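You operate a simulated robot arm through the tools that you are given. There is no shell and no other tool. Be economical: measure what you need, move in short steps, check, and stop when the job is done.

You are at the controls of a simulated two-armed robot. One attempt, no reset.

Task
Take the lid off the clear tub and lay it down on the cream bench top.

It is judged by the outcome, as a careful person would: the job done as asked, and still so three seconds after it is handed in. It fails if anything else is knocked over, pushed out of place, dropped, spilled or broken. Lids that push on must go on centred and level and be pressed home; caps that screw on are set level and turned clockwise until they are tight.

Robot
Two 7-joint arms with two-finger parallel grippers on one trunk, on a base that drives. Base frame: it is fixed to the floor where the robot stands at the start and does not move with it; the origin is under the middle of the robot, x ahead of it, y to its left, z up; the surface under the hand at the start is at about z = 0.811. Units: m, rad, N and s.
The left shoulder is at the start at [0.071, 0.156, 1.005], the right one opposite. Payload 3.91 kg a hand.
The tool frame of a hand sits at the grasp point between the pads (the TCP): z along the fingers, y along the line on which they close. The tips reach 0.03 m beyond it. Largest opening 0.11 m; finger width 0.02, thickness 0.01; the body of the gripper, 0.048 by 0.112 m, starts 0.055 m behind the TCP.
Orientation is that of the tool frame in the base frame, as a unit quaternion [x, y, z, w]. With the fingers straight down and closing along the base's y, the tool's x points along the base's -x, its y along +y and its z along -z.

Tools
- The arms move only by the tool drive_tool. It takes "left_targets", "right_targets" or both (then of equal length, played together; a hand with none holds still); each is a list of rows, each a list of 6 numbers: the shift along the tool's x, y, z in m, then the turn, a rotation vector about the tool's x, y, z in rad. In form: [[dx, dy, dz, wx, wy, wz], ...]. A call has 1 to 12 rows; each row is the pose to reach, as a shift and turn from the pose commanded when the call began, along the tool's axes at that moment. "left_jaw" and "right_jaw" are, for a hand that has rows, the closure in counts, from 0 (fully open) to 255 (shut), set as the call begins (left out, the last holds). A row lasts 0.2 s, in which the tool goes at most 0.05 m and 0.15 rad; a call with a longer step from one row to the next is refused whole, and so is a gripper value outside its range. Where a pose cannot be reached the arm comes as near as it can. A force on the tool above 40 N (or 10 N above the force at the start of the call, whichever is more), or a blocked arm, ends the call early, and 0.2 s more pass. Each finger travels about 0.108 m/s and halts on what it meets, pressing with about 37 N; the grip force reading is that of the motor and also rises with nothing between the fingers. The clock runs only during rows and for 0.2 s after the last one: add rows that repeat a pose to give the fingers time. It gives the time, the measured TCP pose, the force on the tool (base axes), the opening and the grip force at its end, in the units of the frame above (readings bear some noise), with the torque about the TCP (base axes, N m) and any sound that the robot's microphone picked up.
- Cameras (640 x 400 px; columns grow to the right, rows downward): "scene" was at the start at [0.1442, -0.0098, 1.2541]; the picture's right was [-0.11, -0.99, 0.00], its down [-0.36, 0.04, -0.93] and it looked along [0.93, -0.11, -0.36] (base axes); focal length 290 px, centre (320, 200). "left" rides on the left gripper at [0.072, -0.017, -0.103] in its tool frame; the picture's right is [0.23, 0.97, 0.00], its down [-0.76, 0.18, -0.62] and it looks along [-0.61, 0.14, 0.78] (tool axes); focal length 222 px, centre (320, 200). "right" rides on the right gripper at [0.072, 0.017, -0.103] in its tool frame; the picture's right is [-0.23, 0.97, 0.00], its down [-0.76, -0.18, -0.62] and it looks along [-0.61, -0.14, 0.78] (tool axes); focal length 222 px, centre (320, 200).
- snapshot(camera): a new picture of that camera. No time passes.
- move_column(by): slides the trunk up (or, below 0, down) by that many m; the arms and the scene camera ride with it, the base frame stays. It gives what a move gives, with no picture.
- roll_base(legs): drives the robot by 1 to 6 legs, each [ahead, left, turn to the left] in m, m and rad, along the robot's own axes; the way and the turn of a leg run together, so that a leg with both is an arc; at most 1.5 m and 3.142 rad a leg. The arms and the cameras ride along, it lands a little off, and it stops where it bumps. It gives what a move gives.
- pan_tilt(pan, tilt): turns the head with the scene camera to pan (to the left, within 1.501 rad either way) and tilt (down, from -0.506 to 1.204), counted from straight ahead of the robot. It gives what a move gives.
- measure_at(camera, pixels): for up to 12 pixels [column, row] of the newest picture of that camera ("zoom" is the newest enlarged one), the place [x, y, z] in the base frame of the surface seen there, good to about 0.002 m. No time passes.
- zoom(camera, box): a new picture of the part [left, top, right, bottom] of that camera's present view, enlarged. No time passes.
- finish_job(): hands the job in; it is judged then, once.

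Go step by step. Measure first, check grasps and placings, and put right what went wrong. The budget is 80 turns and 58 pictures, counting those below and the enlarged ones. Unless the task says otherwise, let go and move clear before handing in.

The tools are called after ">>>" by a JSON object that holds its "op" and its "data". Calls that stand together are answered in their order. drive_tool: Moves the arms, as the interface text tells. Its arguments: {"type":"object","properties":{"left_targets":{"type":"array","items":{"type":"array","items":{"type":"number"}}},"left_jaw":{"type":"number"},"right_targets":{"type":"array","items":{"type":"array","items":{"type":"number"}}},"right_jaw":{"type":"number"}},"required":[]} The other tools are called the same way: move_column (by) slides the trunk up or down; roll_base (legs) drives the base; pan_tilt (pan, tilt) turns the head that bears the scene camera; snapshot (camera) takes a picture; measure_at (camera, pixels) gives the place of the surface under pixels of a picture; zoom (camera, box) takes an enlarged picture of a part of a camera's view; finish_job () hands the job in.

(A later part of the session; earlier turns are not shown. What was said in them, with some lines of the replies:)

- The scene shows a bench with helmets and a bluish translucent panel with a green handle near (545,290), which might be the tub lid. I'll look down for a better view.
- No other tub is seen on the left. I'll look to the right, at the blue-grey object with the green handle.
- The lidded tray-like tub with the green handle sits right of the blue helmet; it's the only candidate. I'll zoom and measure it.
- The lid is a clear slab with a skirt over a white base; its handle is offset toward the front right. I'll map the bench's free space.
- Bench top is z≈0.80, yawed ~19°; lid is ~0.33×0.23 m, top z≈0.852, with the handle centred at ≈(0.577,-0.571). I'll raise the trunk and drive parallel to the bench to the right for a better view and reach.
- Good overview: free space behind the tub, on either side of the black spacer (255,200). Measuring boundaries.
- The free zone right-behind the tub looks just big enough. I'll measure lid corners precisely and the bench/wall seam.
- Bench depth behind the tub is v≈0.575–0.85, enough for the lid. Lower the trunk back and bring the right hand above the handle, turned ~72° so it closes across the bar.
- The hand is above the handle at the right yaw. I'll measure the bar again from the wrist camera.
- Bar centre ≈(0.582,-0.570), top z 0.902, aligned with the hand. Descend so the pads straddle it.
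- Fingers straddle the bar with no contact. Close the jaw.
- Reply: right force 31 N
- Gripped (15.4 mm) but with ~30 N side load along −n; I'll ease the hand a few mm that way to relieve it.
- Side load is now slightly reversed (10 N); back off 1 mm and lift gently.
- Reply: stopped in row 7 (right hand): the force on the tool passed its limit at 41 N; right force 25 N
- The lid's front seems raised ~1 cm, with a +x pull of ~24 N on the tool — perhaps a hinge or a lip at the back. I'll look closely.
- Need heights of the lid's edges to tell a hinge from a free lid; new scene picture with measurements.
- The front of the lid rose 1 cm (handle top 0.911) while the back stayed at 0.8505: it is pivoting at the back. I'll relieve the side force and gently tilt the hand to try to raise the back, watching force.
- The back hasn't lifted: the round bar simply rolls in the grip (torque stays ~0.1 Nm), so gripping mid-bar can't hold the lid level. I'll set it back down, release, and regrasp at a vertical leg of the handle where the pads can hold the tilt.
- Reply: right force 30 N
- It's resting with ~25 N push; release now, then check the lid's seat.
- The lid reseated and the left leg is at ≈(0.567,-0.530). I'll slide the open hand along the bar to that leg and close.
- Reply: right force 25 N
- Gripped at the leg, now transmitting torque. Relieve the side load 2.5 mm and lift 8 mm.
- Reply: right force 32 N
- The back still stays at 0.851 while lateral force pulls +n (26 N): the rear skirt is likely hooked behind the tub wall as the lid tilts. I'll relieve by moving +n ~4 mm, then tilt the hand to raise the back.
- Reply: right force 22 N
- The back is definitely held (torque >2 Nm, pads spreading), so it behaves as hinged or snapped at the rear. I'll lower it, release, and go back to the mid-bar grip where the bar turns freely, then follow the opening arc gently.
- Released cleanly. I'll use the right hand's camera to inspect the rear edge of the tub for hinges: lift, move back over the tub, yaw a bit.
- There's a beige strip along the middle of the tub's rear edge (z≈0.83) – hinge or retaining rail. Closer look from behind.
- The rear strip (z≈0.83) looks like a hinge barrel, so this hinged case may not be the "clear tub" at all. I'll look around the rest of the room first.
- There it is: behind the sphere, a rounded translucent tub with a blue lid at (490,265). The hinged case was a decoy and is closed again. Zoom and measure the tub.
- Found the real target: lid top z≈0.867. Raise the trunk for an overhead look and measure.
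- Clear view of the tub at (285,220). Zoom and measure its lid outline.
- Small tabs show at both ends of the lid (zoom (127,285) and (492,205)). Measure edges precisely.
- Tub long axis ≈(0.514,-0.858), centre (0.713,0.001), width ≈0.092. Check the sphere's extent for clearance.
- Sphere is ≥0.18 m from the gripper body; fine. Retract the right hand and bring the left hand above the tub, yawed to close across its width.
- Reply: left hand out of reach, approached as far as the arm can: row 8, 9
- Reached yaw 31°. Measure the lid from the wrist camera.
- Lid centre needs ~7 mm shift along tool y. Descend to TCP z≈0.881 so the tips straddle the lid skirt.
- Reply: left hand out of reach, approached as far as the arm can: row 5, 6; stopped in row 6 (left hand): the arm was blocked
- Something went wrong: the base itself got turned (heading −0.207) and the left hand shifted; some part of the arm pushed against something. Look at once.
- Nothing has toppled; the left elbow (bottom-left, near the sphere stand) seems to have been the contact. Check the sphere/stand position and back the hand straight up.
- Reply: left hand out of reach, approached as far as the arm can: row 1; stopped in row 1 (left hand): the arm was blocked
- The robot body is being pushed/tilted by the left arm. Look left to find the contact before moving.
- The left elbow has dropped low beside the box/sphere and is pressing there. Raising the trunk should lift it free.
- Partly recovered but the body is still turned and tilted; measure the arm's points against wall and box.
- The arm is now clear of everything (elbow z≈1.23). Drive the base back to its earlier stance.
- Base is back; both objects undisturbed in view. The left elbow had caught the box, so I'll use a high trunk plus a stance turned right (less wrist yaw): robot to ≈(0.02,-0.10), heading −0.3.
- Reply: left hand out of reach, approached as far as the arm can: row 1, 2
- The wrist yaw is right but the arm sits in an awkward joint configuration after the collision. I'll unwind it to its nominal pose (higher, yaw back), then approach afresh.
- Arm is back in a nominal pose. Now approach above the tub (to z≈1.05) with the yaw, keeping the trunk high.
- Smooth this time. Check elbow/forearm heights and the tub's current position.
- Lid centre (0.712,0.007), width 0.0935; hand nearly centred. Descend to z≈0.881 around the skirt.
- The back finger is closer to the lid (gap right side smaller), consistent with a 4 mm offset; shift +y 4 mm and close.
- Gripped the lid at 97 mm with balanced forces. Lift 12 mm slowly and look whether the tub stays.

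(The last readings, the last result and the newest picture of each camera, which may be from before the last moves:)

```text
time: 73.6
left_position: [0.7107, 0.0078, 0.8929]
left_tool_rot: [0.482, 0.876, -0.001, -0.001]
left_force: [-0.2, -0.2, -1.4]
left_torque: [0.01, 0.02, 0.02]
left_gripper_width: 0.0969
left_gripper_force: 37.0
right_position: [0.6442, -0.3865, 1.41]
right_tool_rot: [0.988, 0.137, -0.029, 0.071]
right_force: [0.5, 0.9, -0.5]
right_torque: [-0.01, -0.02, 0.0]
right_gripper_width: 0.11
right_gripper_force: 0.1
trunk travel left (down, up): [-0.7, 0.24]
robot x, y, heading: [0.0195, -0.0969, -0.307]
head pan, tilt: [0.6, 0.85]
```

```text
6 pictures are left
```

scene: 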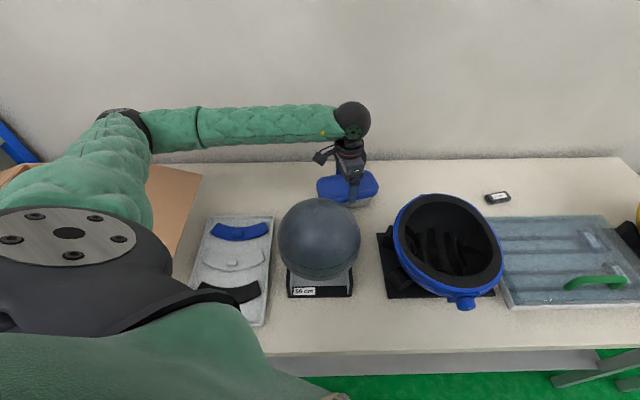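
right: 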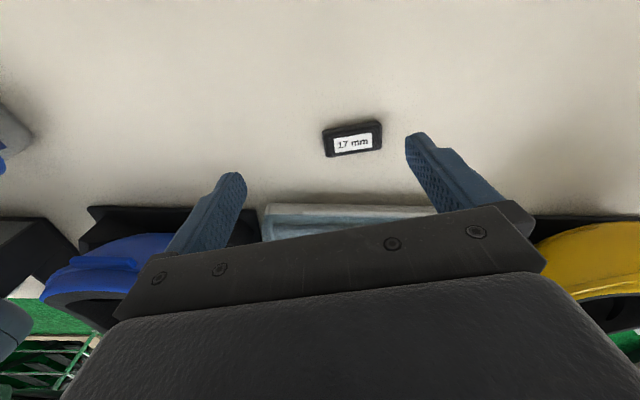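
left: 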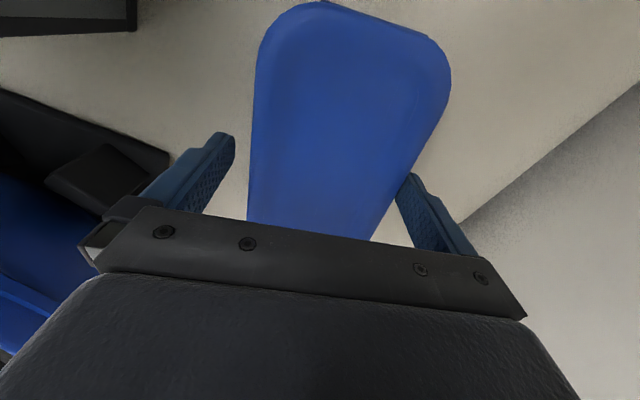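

Load is only ~1 N. Measure lid and tub heights.

>>> {"op": "measure_at", "data": {"camera": "scene", "pixels": [[328, 185], [370, 183], [375, 190], [366, 198], [366, 201], [366, 204], [362, 206], [372, 200]]}}

>>> {"op": "zoom", "data": {"camera": "scene", "box": [300, 140, 396, 220]}}

```text
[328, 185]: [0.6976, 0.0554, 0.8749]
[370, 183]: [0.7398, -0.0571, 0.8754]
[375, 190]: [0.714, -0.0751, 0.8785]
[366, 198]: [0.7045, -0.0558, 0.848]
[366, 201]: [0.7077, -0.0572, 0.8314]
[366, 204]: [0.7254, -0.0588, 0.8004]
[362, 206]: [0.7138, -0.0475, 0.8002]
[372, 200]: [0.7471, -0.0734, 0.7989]
```

```text
5.00 times, centred on (348, 180) of scene
```

zoom: 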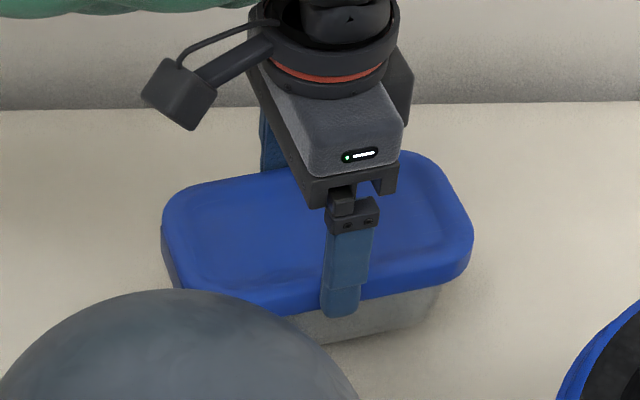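

The lid is up 1 cm, but I can't yet tell if the tub came along (a ~1 N load). Lift 4 cm more and look again.

>>> {"op": "drive_tool", "data": {"left_targets": [[0, 0, -0.01, 0, 0, 0], [0, 0, -0.02, 0, 0, 0], [0, 0, -0.03, 0, 0, 0], [0, 0, -0.04, 0, 0, 0], [0, 0, -0.04, 0, 0, 0]]}}

>>> {"op": "zoom", "data": {"camera": "scene", "box": [300, 130, 396, 220]}}

```text
time: 74.8
left_position: [0.7106, 0.0069, 0.9346]
left_tool_rot: [0.483, 0.876, 0.0, -0.001]
left_force: [-0.2, 0.3, -2.0]
left_torque: [-0.01, -0.03, -0.01]
left_gripper_width: 0.0969
left_gripper_force: 37.2
right_position: [0.6428, -0.3861, 1.4099]
right_tool_rot: [0.988, 0.137, -0.028, 0.07]
right_force: [0.2, 0.0, -0.4]
right_torque: [-0.01, 0.01, -0.03]
right_gripper_width: 0.1096
right_gripper_force: 0.1
trunk travel left (down, up): [-0.7, 0.24]
robot x, y, heading: [0.0252, -0.0946, -0.308]
head pan, tilt: [0.6, 0.85]
```

```text
4.44 times, centred on (348, 175) of scene
```

zoom: 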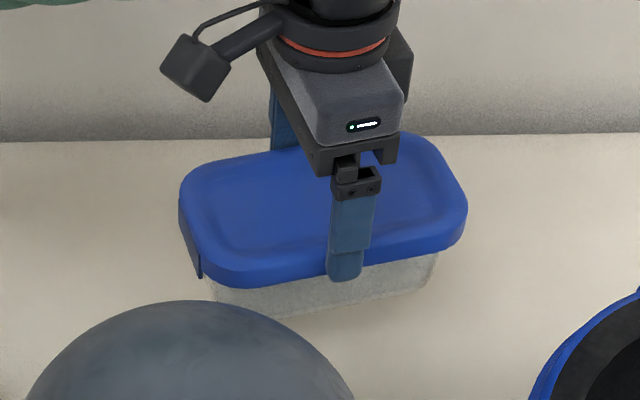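

>>> {"op": "measure_at", "data": {"camera": "zoom", "pixels": [[260, 295], [290, 305], [290, 313], [290, 325], [400, 270], [400, 285], [400, 292], [400, 300], [430, 180], [225, 300]]}}

```text
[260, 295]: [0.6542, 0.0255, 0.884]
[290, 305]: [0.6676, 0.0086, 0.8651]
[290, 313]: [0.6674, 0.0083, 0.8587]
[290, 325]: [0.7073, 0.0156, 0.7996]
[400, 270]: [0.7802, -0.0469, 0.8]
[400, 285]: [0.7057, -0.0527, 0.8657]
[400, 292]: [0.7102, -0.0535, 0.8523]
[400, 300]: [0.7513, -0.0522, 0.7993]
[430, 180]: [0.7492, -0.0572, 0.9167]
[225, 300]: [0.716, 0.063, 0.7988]
```

The tub came up with the lid (tub bottom z≈0.852), so the lid is a tight push fit and the tub must be held. I'll set it back down keeping the left grip, and level the right hand so it can come and hold the tub body.

>>> {"op": "drive_tool", "data": {"left_targets": [[0, 0, 0.015, 0, 0, 0], [0, 0, 0.03, 0, 0, 0], [0, 0, 0.042, 0, 0, 0], [0, 0, 0.048, 0, 0, 0], [0, 0, 0.052, 0, 0, 0], [0, 0, 0.052, 0, 0, 0]], "right_targets": [[0, 0, 0, 0.065, 0.037, 0], [0, 0, 0, 0.133, 0.075, 0], [0, 0, 0, 0.133, 0.075, 0], [0, 0, 0, 0.133, 0.075, 0], [0, 0, 0, 0.133, 0.075, 0], [0, 0, 0, 0.133, 0.075, 0]]}}

>>> {"op": "drive_tool", "data": {"right_targets": [[0.019, -0.0135, 0.03, 0, 0, -0.149], [0.039, -0.027, 0.06, 0, 0, -0.298], [0.058, -0.0405, 0.09, 0, 0, -0.447], [0.077, -0.054, 0.12, 0, 0, -0.596], [0.097, -0.0675, 0.15, 0, 0, -0.745], [0.116, -0.081, 0.18, 0, 0, -0.894], [0.135, -0.0945, 0.21, 0, 0, -1.043], [0.155, -0.108, 0.24, 0, 0, -1.192], [0.174, -0.1215, 0.27, 0, 0, -1.341], [0.193, -0.135, 0.3, 0, 0, -1.49], [0.213, -0.1485, 0.33, 0, 0, -1.639], [0.232, -0.162, 0.36, 0, 0, -1.788]]}}

```text
time: 76.2
left_position: [0.7106, 0.0084, 0.8828]
left_tool_rot: [0.483, 0.876, 0.0, 0.0]
left_force: [2.4, 0.9, 7.4]
left_torque: [-0.02, 0.08, -0.06]
left_gripper_width: 0.0971
left_gripper_force: 36.6
right_position: [0.6427, -0.3867, 1.4098]
right_tool_rot: [0.99, 0.138, 0.001, 0.0]
right_force: [0.2, 0.6, 0.0]
right_torque: [-0.01, -0.01, -0.01]
right_gripper_width: 0.1101
right_gripper_force: 0.1
trunk travel left (down, up): [-0.7, 0.24]
robot x, y, heading: [0.0238, -0.0976, -0.307]
head pan, tilt: [0.6, 0.85]
```

```text
time: 78.8
left_position: [0.7092, 0.0078, 0.8825]
left_tool_rot: [0.484, 0.875, 0.0, -0.001]
left_force: [-0.2, -1.2, 11.8]
left_torque: [0.01, 0.04, 0.0]
left_gripper_width: 0.0968
left_gripper_force: 36.9
right_position: [0.822, -0.1677, 1.0498]
right_tool_rot: [0.512, 0.859, 0.001, 0.0]
right_force: [-0.8, -0.3, 0.6]
right_torque: [0.0, 0.0, 0.02]
right_gripper_width: 0.1098
right_gripper_force: 0.1
trunk travel left (down, up): [-0.7, 0.24]
robot x, y, heading: [0.0236, -0.0973, -0.307]
head pan, tilt: [0.6, 0.85]
```

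Right hand is in place for a trial. Correct the yaw by −0.066 and pitch the fingers 60° so they point along the tub's axis toward it, checking reach in free air.

>>> {"op": "drive_tool", "data": {"right_targets": [[0, 0, 0, 0, 0, -0.066], [0, 0, 0, 0, 0, -0.066]]}}

>>> {"op": "drive_tool", "data": {"right_targets": [[0, 0, 0, 0, 0.1496, 0], [0, 0, 0, 0, 0.299, 0], [0, 0, 0, 0, 0.4487, 0], [0, 0, 0, 0, 0.598, 0], [0, 0, 0, 0, 0.748, 0], [0, 0, 0, 0, 0.897, 0], [0, 0, 0, 0, 1.047, 0], [0, 0, 0, 0, 1.047, 0]]}}

```text
time: 79.4
left_position: [0.7082, 0.0081, 0.8832]
left_tool_rot: [0.482, 0.876, 0.0, -0.001]
left_force: [-0.4, 0.2, 13.1]
left_torque: [-0.12, -0.01, -0.04]
left_gripper_width: 0.0969
left_gripper_force: 37.3
right_position: [0.8236, -0.1672, 1.0508]
right_tool_rot: [0.484, 0.875, 0.001, -0.001]
right_force: [-0.7, 0.0, -0.4]
right_torque: [0.01, -0.04, 0.01]
right_gripper_width: 0.1101
right_gripper_force: 0.2
trunk travel left (down, up): [-0.7, 0.24]
robot x, y, heading: [0.0206, -0.0978, -0.304]
head pan, tilt: [0.6, 0.85]
```

```text
time: 81.2
left_position: [0.7087, 0.0083, 0.8819]
left_tool_rot: [0.482, 0.876, 0.0, -0.001]
left_force: [0.8, 0.2, 13.5]
left_torque: [0.01, -0.03, -0.04]
left_gripper_width: 0.0966
left_gripper_force: 37.3
right_position: [0.8226, -0.1666, 1.0507]
right_tool_rot: [0.42, 0.757, 0.243, -0.438]
right_force: [-0.3, -0.2, -0.4]
right_torque: [-0.01, -0.03, 0.04]
right_gripper_width: 0.1102
right_gripper_force: 0.0
trunk travel left (down, up): [-0.7, 0.24]
robot x, y, heading: [0.0201, -0.0958, -0.306]
head pan, tilt: [0.6, 0.85]
```

The right arm reaches it. Flatten the pitch by 0.175 more (fingers 20° below horizontal) and lower toward the tub's free end, staying short of it for a check.

>>> {"op": "drive_tool", "data": {"right_targets": [[0, 0, 0, 0, 0.09, 0], [0, 0, 0, 0, 0.175, 0], [0, 0, 0, 0, 0.175, 0]]}}

>>> {"op": "drive_tool", "data": {"right_targets": [[-0.033, 0, 0, 0, 0, 0], [-0.066, 0, 0, 0, 0, 0], [-0.099, 0, 0, 0, 0, 0], [-0.132, 0, 0, 0, 0, 0], [-0.163, -0.002, 0, 0, 0, 0], [-0.163, -0.002, 0.04, 0, 0, 0], [-0.163, -0.002, 0.08, 0, 0, 0], [-0.163, -0.002, 0.12, 0, 0, 0], [-0.163, -0.002, 0.12, 0, 0, 0]]}}

>>> {"op": "zoom", "data": {"camera": "scene", "box": [290, 90, 540, 250]}}

```text
time: 82.0
left_position: [0.7083, 0.0083, 0.8825]
left_tool_rot: [0.482, 0.876, 0.0, -0.001]
left_force: [0.3, -1.3, 11.6]
left_torque: [-0.01, -0.01, -0.03]
left_gripper_width: 0.097
left_gripper_force: 37.0
right_position: [0.8218, -0.1659, 1.0504]
right_tool_rot: [0.396, 0.716, 0.278, -0.503]
right_force: [0.3, 0.3, 0.0]
right_torque: [0.02, 0.02, 0.01]
right_gripper_width: 0.1099
right_gripper_force: 0.0
trunk travel left (down, up): [-0.7, 0.24]
robot x, y, heading: [0.0202, -0.0985, -0.304]
head pan, tilt: [0.6, 0.85]
```

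```text
time: 84.0
left_position: [0.7088, 0.0085, 0.8817]
left_tool_rot: [0.483, 0.876, 0.001, -0.001]
left_force: [-0.2, -0.4, 9.8]
left_torque: [-0.03, 0.01, -0.07]
left_gripper_width: 0.0968
left_gripper_force: 36.9
right_position: [0.7883, -0.1188, 0.8575]
right_tool_rot: [0.397, 0.716, 0.279, -0.502]
right_force: [-0.3, 0.0, 0.1]
right_torque: [0.0, -0.04, 0.02]
right_gripper_width: 0.1099
right_gripper_force: 0.0
trunk travel left (down, up): [-0.7, 0.24]
robot x, y, heading: [0.0193, -0.098, -0.307]
head pan, tilt: [0.6, 0.85]
```

```text
2.50 times, centred on (415, 170) of scene
```

zoom: 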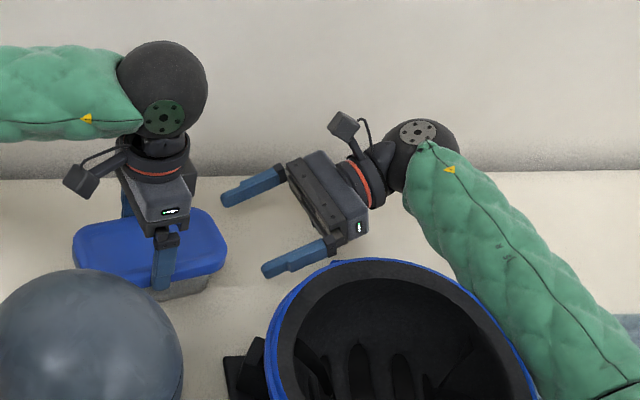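

The right hand lines up well with the tub's end. Check forearm–helmet clearance.

>>> {"op": "measure_at", "data": {"camera": "zoom", "pixels": [[430, 250], [460, 300], [500, 350], [400, 275], [440, 310], [300, 285], [350, 262], [280, 272], [190, 285], [215, 270], [340, 240], [385, 205]]}}

```text
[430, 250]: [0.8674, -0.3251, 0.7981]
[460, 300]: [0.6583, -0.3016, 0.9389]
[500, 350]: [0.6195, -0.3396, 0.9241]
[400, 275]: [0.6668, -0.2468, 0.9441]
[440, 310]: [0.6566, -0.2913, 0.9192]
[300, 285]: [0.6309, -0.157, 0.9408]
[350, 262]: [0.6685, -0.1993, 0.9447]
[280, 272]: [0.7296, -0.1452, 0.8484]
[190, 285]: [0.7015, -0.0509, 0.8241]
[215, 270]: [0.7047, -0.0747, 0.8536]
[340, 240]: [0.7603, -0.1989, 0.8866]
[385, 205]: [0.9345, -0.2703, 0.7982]
```

>>> {"op": "measure_at", "data": {"camera": "zoom", "pixels": [[460, 240], [480, 270], [510, 310], [540, 360], [500, 240], [560, 300], [600, 370], [440, 210]]}}

```text
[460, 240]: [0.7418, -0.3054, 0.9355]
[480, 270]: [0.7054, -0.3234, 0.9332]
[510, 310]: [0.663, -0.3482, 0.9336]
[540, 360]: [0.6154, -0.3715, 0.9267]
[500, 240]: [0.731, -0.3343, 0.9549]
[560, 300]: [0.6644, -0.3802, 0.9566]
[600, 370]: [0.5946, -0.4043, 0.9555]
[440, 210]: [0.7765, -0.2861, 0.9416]
```

The right forearm is only at z≈0.93, beside the helmet rim — advancing here would hit it. Instead I'll raise the trunk with tub and hands together, and separate lid and tub in the air, clear of everything.

>>> {"op": "move_column", "data": {"by": 0.235}}

>>> {"op": "drive_tool", "data": {"right_targets": [[-0.0015, 0.001, 0.02, 0, 0, 0], [-0.0015, 0.001, 0.04, 0, 0, 0], [-0.0015, 0.001, 0.06, 0, 0, 0], [-0.0015, 0.001, 0.08, 0, 0, 0], [-0.0015, 0.001, 0.094, 0, 0, 0], [-0.0015, 0.001, 0.094, 0, 0, 0]]}}

>>> {"op": "zoom", "data": {"camera": "scene", "box": [290, 90, 540, 250]}}

```text
time: 86.5
left_position: [0.7101, 0.0075, 1.1168]
left_tool_rot: [0.482, 0.876, 0.0, -0.001]
left_force: [0.3, -0.3, -1.8]
left_torque: [0.0, -0.03, 0.02]
left_gripper_width: 0.0966
left_gripper_force: 37.1
right_position: [0.7913, -0.1193, 1.0912]
right_tool_rot: [0.397, 0.716, 0.278, -0.503]
right_force: [-0.9, -0.4, -0.2]
right_torque: [0.02, -0.02, 0.0]
right_gripper_width: 0.1098
right_gripper_force: 0.0
trunk travel left (down, up): [-0.935, 0.005]
robot x, y, heading: [0.0226, -0.0929, -0.303]
head pan, tilt: [0.6, 0.85]
```

```text
time: 87.9
left_position: [0.7097, 0.0087, 1.1173]
left_tool_rot: [0.482, 0.876, 0.0, -0.001]
left_force: [0.0, -0.7, -0.5]
left_torque: [0.0, 0.03, -0.02]
left_gripper_width: 0.0967
left_gripper_force: 37.5
right_position: [0.7448, -0.043, 1.0561]
right_tool_rot: [0.397, 0.716, 0.279, -0.503]
right_force: [0.3, -0.4, 0.5]
right_torque: [-0.01, -0.01, -0.01]
right_gripper_width: 0.1099
right_gripper_force: 0.0
trunk travel left (down, up): [-0.935, 0.005]
robot x, y, heading: [0.0211, -0.0982, -0.306]
head pan, tilt: [0.6, 0.85]
```

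```text
2.50 times, centred on (415, 170) of scene
```

zoom: 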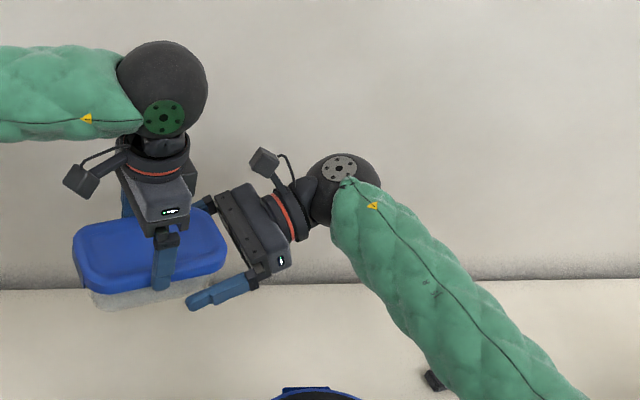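

Both hands aligned in the air; the right fingers straddle the tub body below the skirt. Close the right jaw.

>>> {"op": "drive_tool", "data": {"right_targets": [[0, -0.001, 0, 0, 0, 0], [0, -0.001, 0, 0, 0, 0], [0, -0.001, 0, 0, 0, 0], [0, -0.001, 0, 0, 0, 0]], "right_jaw": 255}}

```text
time: 88.9
left_position: [0.71, 0.009, 1.1163]
left_tool_rot: [0.483, 0.876, 0.0, -0.001]
left_force: [10.3, 10.2, 4.1]
left_torque: [0.23, -0.55, 0.62]
left_gripper_width: 0.0965
left_gripper_force: 37.0
right_position: [0.7436, -0.0429, 1.0572]
right_tool_rot: [0.396, 0.716, 0.277, -0.503]
right_force: [-10.0, -9.9, -5.1]
right_torque: [0.09, -0.27, 0.28]
right_gripper_width: 0.0762
right_gripper_force: 36.5
trunk travel left (down, up): [-0.935, 0.005]
robot x, y, heading: [0.0219, -0.0966, -0.309]
head pan, tilt: [0.6, 0.85]
heard: snap
```

Tub body gripped at 76 mm (and a "snap" was heard). Now raise the left hand with the lid, slowly.

>>> {"op": "drive_tool", "data": {"left_targets": [[0, 0, -0.003, 0, 0, 0], [0, 0, -0.006, 0, 0, 0], [0, 0, -0.009, 0, 0, 0], [0, 0, -0.012, 0, 0, 0], [0, 0, -0.016, 0, 0, 0], [0, 0, -0.02, 0, 0, 0], [0, 0, -0.02, 0, 0, 0]]}}

```text
time: 90.5
left_position: [0.7088, 0.0083, 1.1364]
left_tool_rot: [0.483, 0.876, -0.001, -0.001]
left_force: [0.0, 1.1, 0.3]
left_torque: [0.0, 0.02, 0.02]
left_gripper_width: 0.0965
left_gripper_force: 36.4
right_position: [0.7461, -0.043, 1.0573]
right_tool_rot: [0.397, 0.716, 0.278, -0.502]
right_force: [1.0, 0.4, -0.5]
right_torque: [-0.06, -0.04, -0.02]
right_gripper_width: 0.0765
right_gripper_force: 36.4
trunk travel left (down, up): [-0.935, 0.005]
robot x, y, heading: [0.0206, -0.0957, -0.305]
head pan, tilt: [0.6, 0.85]
```

The lid is free: both hands carry near zero force. Use the last scene picture to find a clear place for the lid left of the tub's spot.

>>> {"op": "measure_at", "data": {"camera": "scene", "pixels": [[215, 214], [270, 214], [198, 173], [190, 195], [240, 190], [300, 178], [312, 200], [260, 168], [220, 170], [285, 210], [205, 200], [300, 205]]}}

>>> {"op": "drive_tool", "data": {"left_targets": [[0, 0, -0.02, 0, 0, 0], [0, 0, -0.04, 0, 0, 0], [0, 0, -0.06, 0, 0, 0], [0, 0, -0.08, 0, 0, 0]]}}

```text
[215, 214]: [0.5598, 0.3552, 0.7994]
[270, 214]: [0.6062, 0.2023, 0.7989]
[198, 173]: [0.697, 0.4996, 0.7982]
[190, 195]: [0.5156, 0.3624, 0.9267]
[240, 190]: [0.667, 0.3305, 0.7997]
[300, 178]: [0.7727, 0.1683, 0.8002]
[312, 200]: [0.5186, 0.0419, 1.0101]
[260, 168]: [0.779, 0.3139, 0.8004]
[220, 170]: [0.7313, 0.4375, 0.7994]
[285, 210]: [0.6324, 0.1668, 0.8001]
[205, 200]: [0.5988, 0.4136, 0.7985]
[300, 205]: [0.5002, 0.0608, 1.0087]
```

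```text
time: 91.5
left_position: [0.7096, 0.0065, 1.215]
left_tool_rot: [0.483, 0.876, 0.0, -0.002]
left_force: [0.3, -0.4, -0.9]
left_torque: [-0.02, 0.04, 0.01]
left_gripper_width: 0.0966
left_gripper_force: 36.8
right_position: [0.7441, -0.0448, 1.0584]
right_tool_rot: [0.396, 0.716, 0.278, -0.503]
right_force: [0.6, -0.9, -0.7]
right_torque: [-0.02, -0.01, 0.01]
right_gripper_width: 0.0764
right_gripper_force: 37.3
trunk travel left (down, up): [-0.935, 0.005]
robot x, y, heading: [0.0224, -0.0961, -0.301]
head pan, tilt: [0.6, 0.85]
```

A clear patch around (0.72,0.24) is free of tray, box and wall. Carry the lid there at height.

>>> {"op": "drive_tool", "data": {"left_targets": [[0.032, 0.022, 0, 0, 0, 0], [0.064, 0.044, 0, 0, 0, 0], [0.096, 0.067, 0, 0, 0, 0], [0.128, 0.089, 0, 0, 0, 0], [0.16, 0.111, 0, 0, 0, 0], [0.192, 0.133, 0, 0, 0, 0], [0.192, 0.133, 0, 0, 0, 0]]}}

```text
time: 93.1
left_position: [0.7184, 0.1246, 1.2242]
left_tool_rot: [0.484, 0.875, 0.008, 0.0]
left_force: [0.1, 0.4, 0.1]
left_torque: [0.03, 0.01, 0.0]
left_gripper_width: 0.0968
left_gripper_force: 36.3
left hand out of reach, approached as far as the arm can: row 3, 4, 5, 6, 7
right_position: [0.7443, -0.0443, 1.0568]
right_tool_rot: [0.397, 0.716, 0.278, -0.503]
right_force: [0.5, -0.7, -1.3]
right_torque: [-0.05, -0.04, 0.01]
right_gripper_width: 0.0765
right_gripper_force: 37.1
trunk travel left (down, up): [-0.935, 0.005]
robot x, y, heading: [0.0232, -0.0963, -0.303]
head pan, tilt: [0.6, 0.85]
```

Wrist yaw limit again as the hand goes left; turning the hand back by 0.32 rad (lid orientation is free) should allow it.

>>> {"op": "drive_tool", "data": {"left_targets": [[0, 0, 0, 0, 0, -0.11], [0, 0, 0, 0, 0, -0.22], [0, 0, 0, 0, 0, -0.32], [0, 0, 0, 0, 0, -0.32], [0, 0, 0, 0, 0, -0.32]]}}

```text
time: 94.3
left_position: [0.7182, 0.1238, 1.2254]
left_tool_rot: [0.337, 0.942, 0.0, -0.001]
left_force: [0.6, 0.2, -0.7]
left_torque: [-0.02, 0.01, -0.04]
left_gripper_width: 0.0967
left_gripper_force: 37.4
right_position: [0.7447, -0.0429, 1.057]
right_tool_rot: [0.397, 0.716, 0.278, -0.502]
right_force: [0.9, 0.6, -0.9]
right_torque: [-0.07, -0.01, -0.01]
right_gripper_width: 0.0764
right_gripper_force: 36.7
trunk travel left (down, up): [-0.935, 0.005]
robot x, y, heading: [0.0199, -0.0982, -0.303]
head pan, tilt: [0.6, 0.85]
```

Yaw freed up. Move to (0.705,0.235).

>>> {"op": "drive_tool", "data": {"left_targets": [[0.02, 0.019, 0, 0, 0, 0], [0.04, 0.039, 0, 0, 0, 0], [0.06, 0.058, 0, 0, 0, 0], [0.0805, 0.0775, 0, 0, 0, 0], [0.0805, 0.0775, 0.03, 0, 0, 0], [0.0805, 0.0775, 0.06, 0, 0, 0], [0.0805, 0.0775, 0.06, 0, 0, 0]]}}

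```text
time: 95.9
left_position: [0.7025, 0.2342, 1.1667]
left_tool_rot: [0.337, 0.941, 0.001, 0.0]
left_force: [0.0, -1.1, -0.3]
left_torque: [0.01, -0.03, -0.01]
left_gripper_width: 0.097
left_gripper_force: 37.1
right_position: [0.744, -0.0432, 1.0561]
right_tool_rot: [0.397, 0.716, 0.279, -0.502]
right_force: [-0.6, -0.7, -0.2]
right_torque: [-0.03, -0.02, -0.01]
right_gripper_width: 0.0767
right_gripper_force: 36.4
trunk travel left (down, up): [-0.935, 0.005]
robot x, y, heading: [0.0211, -0.098, -0.305]
head pan, tilt: [0.6, 0.85]
```

Reached. Descend toward the bench in two stages.

>>> {"op": "drive_tool", "data": {"left_targets": [[0, 0, 0.035, 0, 0, 0], [0, 0, 0.07, 0, 0, 0], [0, 0, 0.105, 0, 0, 0], [0, 0, 0.14, 0, 0, 0], [0, 0, 0.175, 0, 0, 0], [0, 0, 0.21, 0, 0, 0], [0, 0, 0.21, 0, 0, 0]]}}

>>> {"op": "pan_tilt", "data": {"pan": 0.75, "tilt": 0.85}}

>>> {"op": "snapshot", "data": {"camera": "scene"}}

```text
time: 97.5
left_position: [0.704, 0.2339, 0.9565]
left_tool_rot: [0.337, 0.942, 0.001, 0.0]
left_force: [-0.2, 0.2, 0.6]
left_torque: [0.0, 0.01, 0.01]
left_gripper_width: 0.0969
left_gripper_force: 36.7
right_position: [0.7457, -0.043, 1.0571]
right_tool_rot: [0.397, 0.716, 0.278, -0.502]
right_force: [0.0, -0.3, 0.2]
right_torque: [-0.04, 0.0, -0.05]
right_gripper_width: 0.0765
right_gripper_force: 37.1
trunk travel left (down, up): [-0.935, 0.005]
robot x, y, heading: [0.0188, -0.0932, -0.309]
head pan, tilt: [0.6, 0.85]
```

```text
time: 98.2
left_position: [0.7045, 0.2333, 0.9572]
left_tool_rot: [0.338, 0.941, 0.0, -0.001]
left_force: [0.0, 0.2, -0.6]
left_torque: [-0.01, -0.01, 0.01]
left_gripper_width: 0.0967
left_gripper_force: 36.8
right_position: [0.7463, -0.0439, 1.0572]
right_tool_rot: [0.397, 0.716, 0.278, -0.502]
right_force: [0.1, 0.2, -0.4]
right_torque: [-0.02, -0.02, -0.01]
right_gripper_width: 0.0763
right_gripper_force: 36.8
trunk travel left (down, up): [-0.935, 0.005]
robot x, y, heading: [0.0194, -0.0984, -0.307]
head pan, tilt: [0.75, 0.85]
```

```text
1 pictures are left
```

scene: 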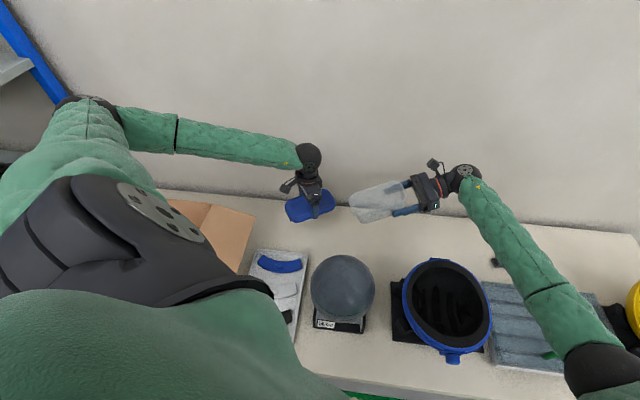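

Lid in left hand over a clear patch, open tub held level by the right. Lower the lid to the bench.

>>> {"op": "drive_tool", "data": {"left_targets": [[0, 0, 0.03, 0, 0, 0], [0, 0, 0.06, 0, 0, 0], [0, 0, 0.09, 0, 0, 0], [0, 0, 0.11, 0, 0, 0], [0, 0, 0.117, 0, 0, 0], [0, 0, 0.12, 0, 0, 0], [0, 0, 0.123, 0, 0, 0], [0, 0, 0.123, 0, 0, 0]]}}

>>> {"op": "measure_at", "data": {"camera": "scene", "pixels": [[355, 195], [375, 205], [400, 192], [380, 218], [285, 208], [245, 215], [255, 260], [290, 250], [362, 222]]}}

```text
time: 100.0
left_position: [0.7036, 0.2322, 0.8341]
left_tool_rot: [0.337, 0.941, 0.0, 0.0]
left_force: [-0.2, -0.6, -0.9]
left_torque: [-0.03, 0.03, 0.04]
left_gripper_width: 0.0966
left_gripper_force: 37.1
right_position: [0.7444, -0.0435, 1.0574]
right_tool_rot: [0.396, 0.716, 0.277, -0.503]
right_force: [-0.5, -0.7, -1.0]
right_torque: [-0.04, -0.01, -0.01]
right_gripper_width: 0.0766
right_gripper_force: 37.0
trunk travel left (down, up): [-0.935, 0.005]
robot x, y, heading: [0.0191, -0.0977, -0.302]
head pan, tilt: [0.75, 0.85]
```

```text
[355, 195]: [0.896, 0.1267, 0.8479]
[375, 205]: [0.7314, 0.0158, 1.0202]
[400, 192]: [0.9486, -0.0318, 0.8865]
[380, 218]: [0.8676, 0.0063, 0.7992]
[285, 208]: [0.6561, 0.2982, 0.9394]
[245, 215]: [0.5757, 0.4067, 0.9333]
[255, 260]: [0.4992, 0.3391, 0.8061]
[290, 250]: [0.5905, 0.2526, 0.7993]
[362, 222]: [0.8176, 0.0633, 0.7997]
```

No contact felt yet at z 0.834; inch down until contact.

>>> {"op": "drive_tool", "data": {"left_targets": [[0, 0, 0.001, 0, 0, 0], [0, 0, 0.002, 0, 0, 0], [0, 0, 0.003, 0, 0, 0], [0, 0, 0.003, 0, 0, 0]]}}

```text
time: 101.0
left_position: [0.704, 0.2336, 0.8305]
left_tool_rot: [0.337, 0.942, 0.0, -0.001]
left_force: [-0.3, 1.7, 14.6]
left_torque: [0.66, 0.94, -0.09]
left_gripper_width: 0.0967
left_gripper_force: 37.6
right_position: [0.7443, -0.0429, 1.0574]
right_tool_rot: [0.395, 0.717, 0.277, -0.503]
right_force: [0.0, -0.3, -0.5]
right_torque: [0.0, -0.02, -0.01]
right_gripper_width: 0.0764
right_gripper_force: 37.3
trunk travel left (down, up): [-0.935, 0.005]
robot x, y, heading: [0.0214, -0.0926, -0.305]
head pan, tilt: [0.75, 0.85]
```

Contact felt. Ease 1 mm, release the lid and rise clear.

>>> {"op": "drive_tool", "data": {"left_targets": [[0, 0, -0.0015, 0, 0, 0], [0, 0, -0.0015, 0, 0, 0], [0, 0, -0.0015, 0, 0, 0]], "left_jaw": 0}}

>>> {"op": "drive_tool", "data": {"left_targets": [[0, 0, -0.015, 0, 0, 0], [0, 0, -0.03, 0, 0, 0], [0, 0, -0.07, 0, 0, 0], [0, 0, -0.11, 0, 0, 0], [0, 0, -0.15, 0, 0, 0], [0, 0, -0.19, 0, 0, 0], [0, 0, -0.23, 0, 0, 0], [0, 0, -0.27, 0, 0, 0], [0, 0, -0.31, 0, 0, 0], [0, 0, -0.35, 0, 0, 0], [0, 0, -0.39, 0, 0, 0], [0, 0, -0.39, 0, 0, 0]]}}

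```text
time: 101.8
left_position: [0.7038, 0.2349, 0.8317]
left_tool_rot: [0.337, 0.942, -0.001, -0.002]
left_force: [0.3, -0.5, 0.1]
left_torque: [-0.02, -0.02, 0.02]
left_gripper_width: 0.11
left_gripper_force: 0.1
right_position: [0.7462, -0.0441, 1.0571]
right_tool_rot: [0.397, 0.716, 0.278, -0.502]
right_force: [0.3, -0.5, -1.6]
right_torque: [-0.04, -0.02, 0.0]
right_gripper_width: 0.0765
right_gripper_force: 37.0
trunk travel left (down, up): [-0.935, 0.005]
robot x, y, heading: [0.0167, -0.0944, -0.3]
head pan, tilt: [0.75, 0.85]
```

```text
time: 104.4
left_position: [0.7051, 0.2353, 1.2219]
left_tool_rot: [0.336, 0.942, 0.0, -0.002]
left_force: [-0.2, 0.5, 0.1]
left_torque: [0.04, 0.02, -0.03]
left_gripper_width: 0.1099
left_gripper_force: 0.1
right_position: [0.746, -0.0438, 1.0563]
right_tool_rot: [0.397, 0.715, 0.279, -0.503]
right_force: [0.0, -0.3, -1.4]
right_torque: [-0.04, -0.02, 0.0]
right_gripper_width: 0.0765
right_gripper_force: 36.7
trunk travel left (down, up): [-0.935, 0.005]
robot x, y, heading: [0.0211, -0.0991, -0.31]
head pan, tilt: [0.75, 0.85]
```

Lid laid. Bring the left hand back above the tub (held by the right), yaw aligned.

>>> {"op": "drive_tool", "data": {"left_targets": [[-0.0245, -0.029, 0, 0, 0, 0], [-0.049, -0.058, 0, 0, 0, 0], [-0.0735, -0.0865, 0, 0, 0, 0], [-0.098, -0.115, 0, 0, 0, 0.08], [-0.1225, -0.144, 0, 0, 0, 0.16], [-0.147, -0.173, 0, 0, 0, 0.24], [-0.147, -0.173, 0, 0, 0, 0.323], [-0.147, -0.173, 0, 0, 0, 0.323]]}}

```text
time: 106.2
left_position: [0.7097, 0.0064, 1.2216]
left_tool_rot: [0.485, 0.874, 0.0, -0.002]
left_force: [-0.6, 0.2, 0.4]
left_torque: [0.0, 0.0, 0.01]
left_gripper_width: 0.1102
left_gripper_force: 0.1
right_position: [0.7448, -0.0433, 1.0561]
right_tool_rot: [0.398, 0.716, 0.279, -0.502]
right_force: [-0.2, -0.7, -1.5]
right_torque: [-0.03, -0.05, 0.02]
right_gripper_width: 0.0764
right_gripper_force: 37.1
trunk travel left (down, up): [-0.935, 0.005]
robot x, y, heading: [0.0211, -0.095, -0.306]
head pan, tilt: [0.75, 0.85]
```

>>> {"op": "drive_tool", "data": {"left_targets": [[0.003, 0.001, 0.03, 0, 0, 0], [0.003, 0.001, 0.06, 0, 0, 0], [0.003, 0.001, 0.09, 0, 0, 0], [0.003, 0.001, 0.11, 0, 0, 0], [0.003, 0.001, 0.122, 0, 0, 0], [0.003, 0.001, 0.122, 0, 0, 0]]}}

>>> {"op": "drive_tool", "data": {"left_targets": [[0, 0, 0, 0, 0, 0], [0, 0, 0, 0, 0, 0], [0, 0, 0, 0, 0, 0], [0, 0, 0, 0, 0, 0]], "left_jaw": 255}}

```text
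time: 107.6
left_position: [0.7069, 0.0106, 1.0994]
left_tool_rot: [0.484, 0.875, 0.0, -0.001]
left_force: [-0.3, -0.5, -0.8]
left_torque: [0.02, 0.0, -0.01]
left_gripper_width: 0.1099
left_gripper_force: 0.1
right_position: [0.7442, -0.0444, 1.057]
right_tool_rot: [0.396, 0.717, 0.277, -0.502]
right_force: [0.4, 0.0, -0.8]
right_torque: [-0.08, -0.01, -0.02]
right_gripper_width: 0.0763
right_gripper_force: 36.7
trunk travel left (down, up): [-0.935, 0.005]
robot x, y, heading: [0.0193, -0.0997, -0.304]
head pan, tilt: [0.75, 0.85]
```

```text
time: 108.5
left_position: [0.7096, 0.012, 1.1011]
left_tool_rot: [0.483, 0.876, 0.002, 0.0]
left_force: [0.8, 1.6, 0.7]
left_torque: [-0.05, 0.32, -0.25]
left_gripper_width: 0.0897
left_gripper_force: 37.3
right_position: [0.7446, -0.0451, 1.0566]
right_tool_rot: [0.396, 0.717, 0.276, -0.503]
right_force: [-0.7, -2.4, -0.4]
right_torque: [0.06, -0.36, 0.32]
right_gripper_width: 0.0762
right_gripper_force: 37.3
trunk travel left (down, up): [-0.935, 0.005]
robot x, y, heading: [0.0193, -0.098, -0.302]
head pan, tilt: [0.75, 0.85]
stopped in row 4 (left hand): the force on the tool passed its limit at 41 N (the readings are from after the stop); the commanded pose is now the measured one
```

Left now holds the tub by its rim (90 mm). Release the right hand and back it straight out, then up.

>>> {"op": "drive_tool", "data": {"right_targets": [[0, 0, 0, 0, 0, 0], [0, 0, 0, 0, 0, 0], [0, 0, -0.02, 0, 0, 0], [0, 0, -0.05, 0, 0, 0], [0, 0, -0.09, 0, 0, 0], [0, 0, -0.13, 0, 0, 0], [0.03, 0, -0.16, 0, 0, 0], [0.07, 0, -0.16, 0, 0, 0], [0.07, 0, -0.16, 0, 0, 0]], "right_jaw": 0}}

```text
time: 110.5
left_position: [0.709, 0.0113, 1.0999]
left_tool_rot: [0.482, 0.876, 0.001, 0.0]
left_force: [0.2, 0.1, 0.0]
left_torque: [0.01, -0.03, -0.04]
left_gripper_width: 0.0896
left_gripper_force: 37.7
right_position: [0.8129, -0.1508, 1.1776]
right_tool_rot: [0.397, 0.716, 0.277, -0.503]
right_force: [-0.7, -0.4, -0.5]
right_torque: [0.0, -0.01, -0.02]
right_gripper_width: 0.1102
right_gripper_force: 0.0
trunk travel left (down, up): [-0.935, 0.005]
robot x, y, heading: [0.0215, -0.098, -0.309]
head pan, tilt: [0.75, 0.85]
```

Lower the tub back to its place with the left arm.

>>> {"op": "drive_tool", "data": {"left_targets": [[0, 0, 0.035, 0, 0, 0], [0, 0, 0.07, 0, 0, 0], [0, 0, 0.105, 0, 0, 0], [0, 0, 0.14, 0, 0, 0], [0, 0, 0.175, 0, 0, 0], [0, 0, 0.21, 0, 0, 0], [0, 0, 0.225, 0, 0, 0], [0, 0, 0.229, 0, 0, 0], [0, 0, 0.229, 0, 0, 0]]}}

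>>> {"op": "drive_tool", "data": {"left_targets": [[0, 0, 0.001, 0, 0, 0], [0, 0, 0.002, 0, 0, 0], [0, 0, 0.003, 0, 0, 0], [0, 0, 0.004, 0, 0, 0], [0, 0, 0.004, 0, 0, 0]]}}

```text
time: 112.5
left_position: [0.708, 0.013, 0.8731]
left_tool_rot: [0.483, 0.876, 0.002, 0.0]
left_force: [2.2, -4.1, 12.8]
left_torque: [0.56, 0.32, -0.02]
left_gripper_width: 0.0894
left_gripper_force: 37.3
right_position: [0.8121, -0.1519, 1.178]
right_tool_rot: [0.396, 0.716, 0.277, -0.503]
right_force: [-0.1, 0.4, 0.1]
right_torque: [0.0, -0.03, 0.02]
right_gripper_width: 0.1099
right_gripper_force: 0.2
trunk travel left (down, up): [-0.935, 0.005]
robot x, y, heading: [0.0156, -0.0948, -0.303]
head pan, tilt: [0.75, 0.85]
```

```text
time: 113.7
left_position: [0.7094, 0.0135, 0.8701]
left_tool_rot: [0.483, 0.876, 0.002, 0.0]
left_force: [4.1, 2.5, 27.5]
left_torque: [0.01, -0.14, 0.03]
left_gripper_width: 0.0893
left_gripper_force: 37.2
right_position: [0.8115, -0.1505, 1.1782]
right_tool_rot: [0.396, 0.717, 0.277, -0.503]
right_force: [-0.2, 1.3, 0.1]
right_torque: [-0.01, -0.01, -0.01]
right_gripper_width: 0.1101
right_gripper_force: 0.1
trunk travel left (down, up): [-0.935, 0.005]
robot x, y, heading: [0.0197, -0.0989, -0.307]
head pan, tilt: [0.75, 0.85]
```

The tub is seated on the bench (27 N). Ease up 3 mm, release, rise clear, and check with the last picture.

>>> {"op": "drive_tool", "data": {"left_targets": [[0, 0, -0.003, 0, 0, 0], [0, 0, -0.003, 0, 0, 0]]}}

>>> {"op": "drive_tool", "data": {"left_targets": [[0, 0, 0, 0, 0, 0], [0, 0, 0, 0, 0, 0], [0, 0, -0.02, 0, 0, 0], [0, 0, -0.05, 0, 0, 0], [0, 0, -0.09, 0, 0, 0], [0, 0, -0.13, 0, 0, 0], [0, 0, -0.17, 0, 0, 0], [0, 0, -0.21, 0, 0, 0], [0, 0, -0.25, 0, 0, 0], [0, 0, -0.29, 0, 0, 0], [0, 0, -0.29, 0, 0, 0]], "left_jaw": 0}}

>>> {"op": "snapshot", "data": {"camera": "scene"}}

```text
time: 114.3
left_position: [0.7062, 0.0127, 0.8687]
left_tool_rot: [0.482, 0.876, 0.001, -0.002]
left_force: [0.8, 0.1, 3.7]
left_torque: [-0.17, -0.21, 0.05]
left_gripper_width: 0.0894
left_gripper_force: 37.2
right_position: [0.8115, -0.1519, 1.1779]
right_tool_rot: [0.397, 0.716, 0.278, -0.503]
right_force: [-0.4, 0.0, -0.5]
right_torque: [-0.03, 0.0, 0.01]
right_gripper_width: 0.1099
right_gripper_force: 0.0
trunk travel left (down, up): [-0.935, 0.005]
robot x, y, heading: [0.0215, -0.0977, -0.309]
head pan, tilt: [0.75, 0.85]
```

```text
time: 116.7
left_position: [0.7071, 0.0127, 1.1615]
left_tool_rot: [0.483, 0.876, 0.001, 0.0]
left_force: [0.1, 0.2, -1.0]
left_torque: [0.0, 0.03, -0.02]
left_gripper_width: 0.11
left_gripper_force: 0.1
right_position: [0.8124, -0.1504, 1.1788]
right_tool_rot: [0.397, 0.717, 0.277, -0.502]
right_force: [0.7, 0.2, -0.1]
right_torque: [-0.03, -0.01, 0.03]
right_gripper_width: 0.1101
right_gripper_force: 0.0
trunk travel left (down, up): [-0.935, 0.005]
robot x, y, heading: [0.0219, -0.0976, -0.306]
head pan, tilt: [0.75, 0.85]
```

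```text
0 pictures are left
5 turns are left
```

scene: 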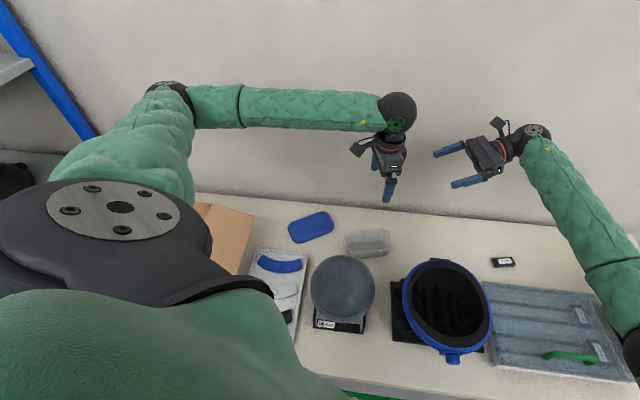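

The last picture shows the blue lid lying flat on the cream bench at (310,227), the open tub back in its place at (368,242), and nothing else toppled. Both hands are empty and clear, so I'm handing in.

>>> {"op": "finish_job", "data": {}}

```text
The job is handed in.
```

The blue lid is off the clear tub and lying flat on the cream bench top. The open tub is upright, back within a few millimetres of where it stood.

- **Tub:** the lid was a tight push fit, so I lifted the tub to pull it off, then set it back down.
- **Hinged case:** I first took the clear case with the green handle for the tub. I lifted its lid about 1 cm twice and closed it again.
- **Contact:** the left arm caught on something, probably the cardboard box, and turned the base. Nothing looks toppled or moved in the last picture, but the left arm hides part of the box and I didn't re-measure everything.
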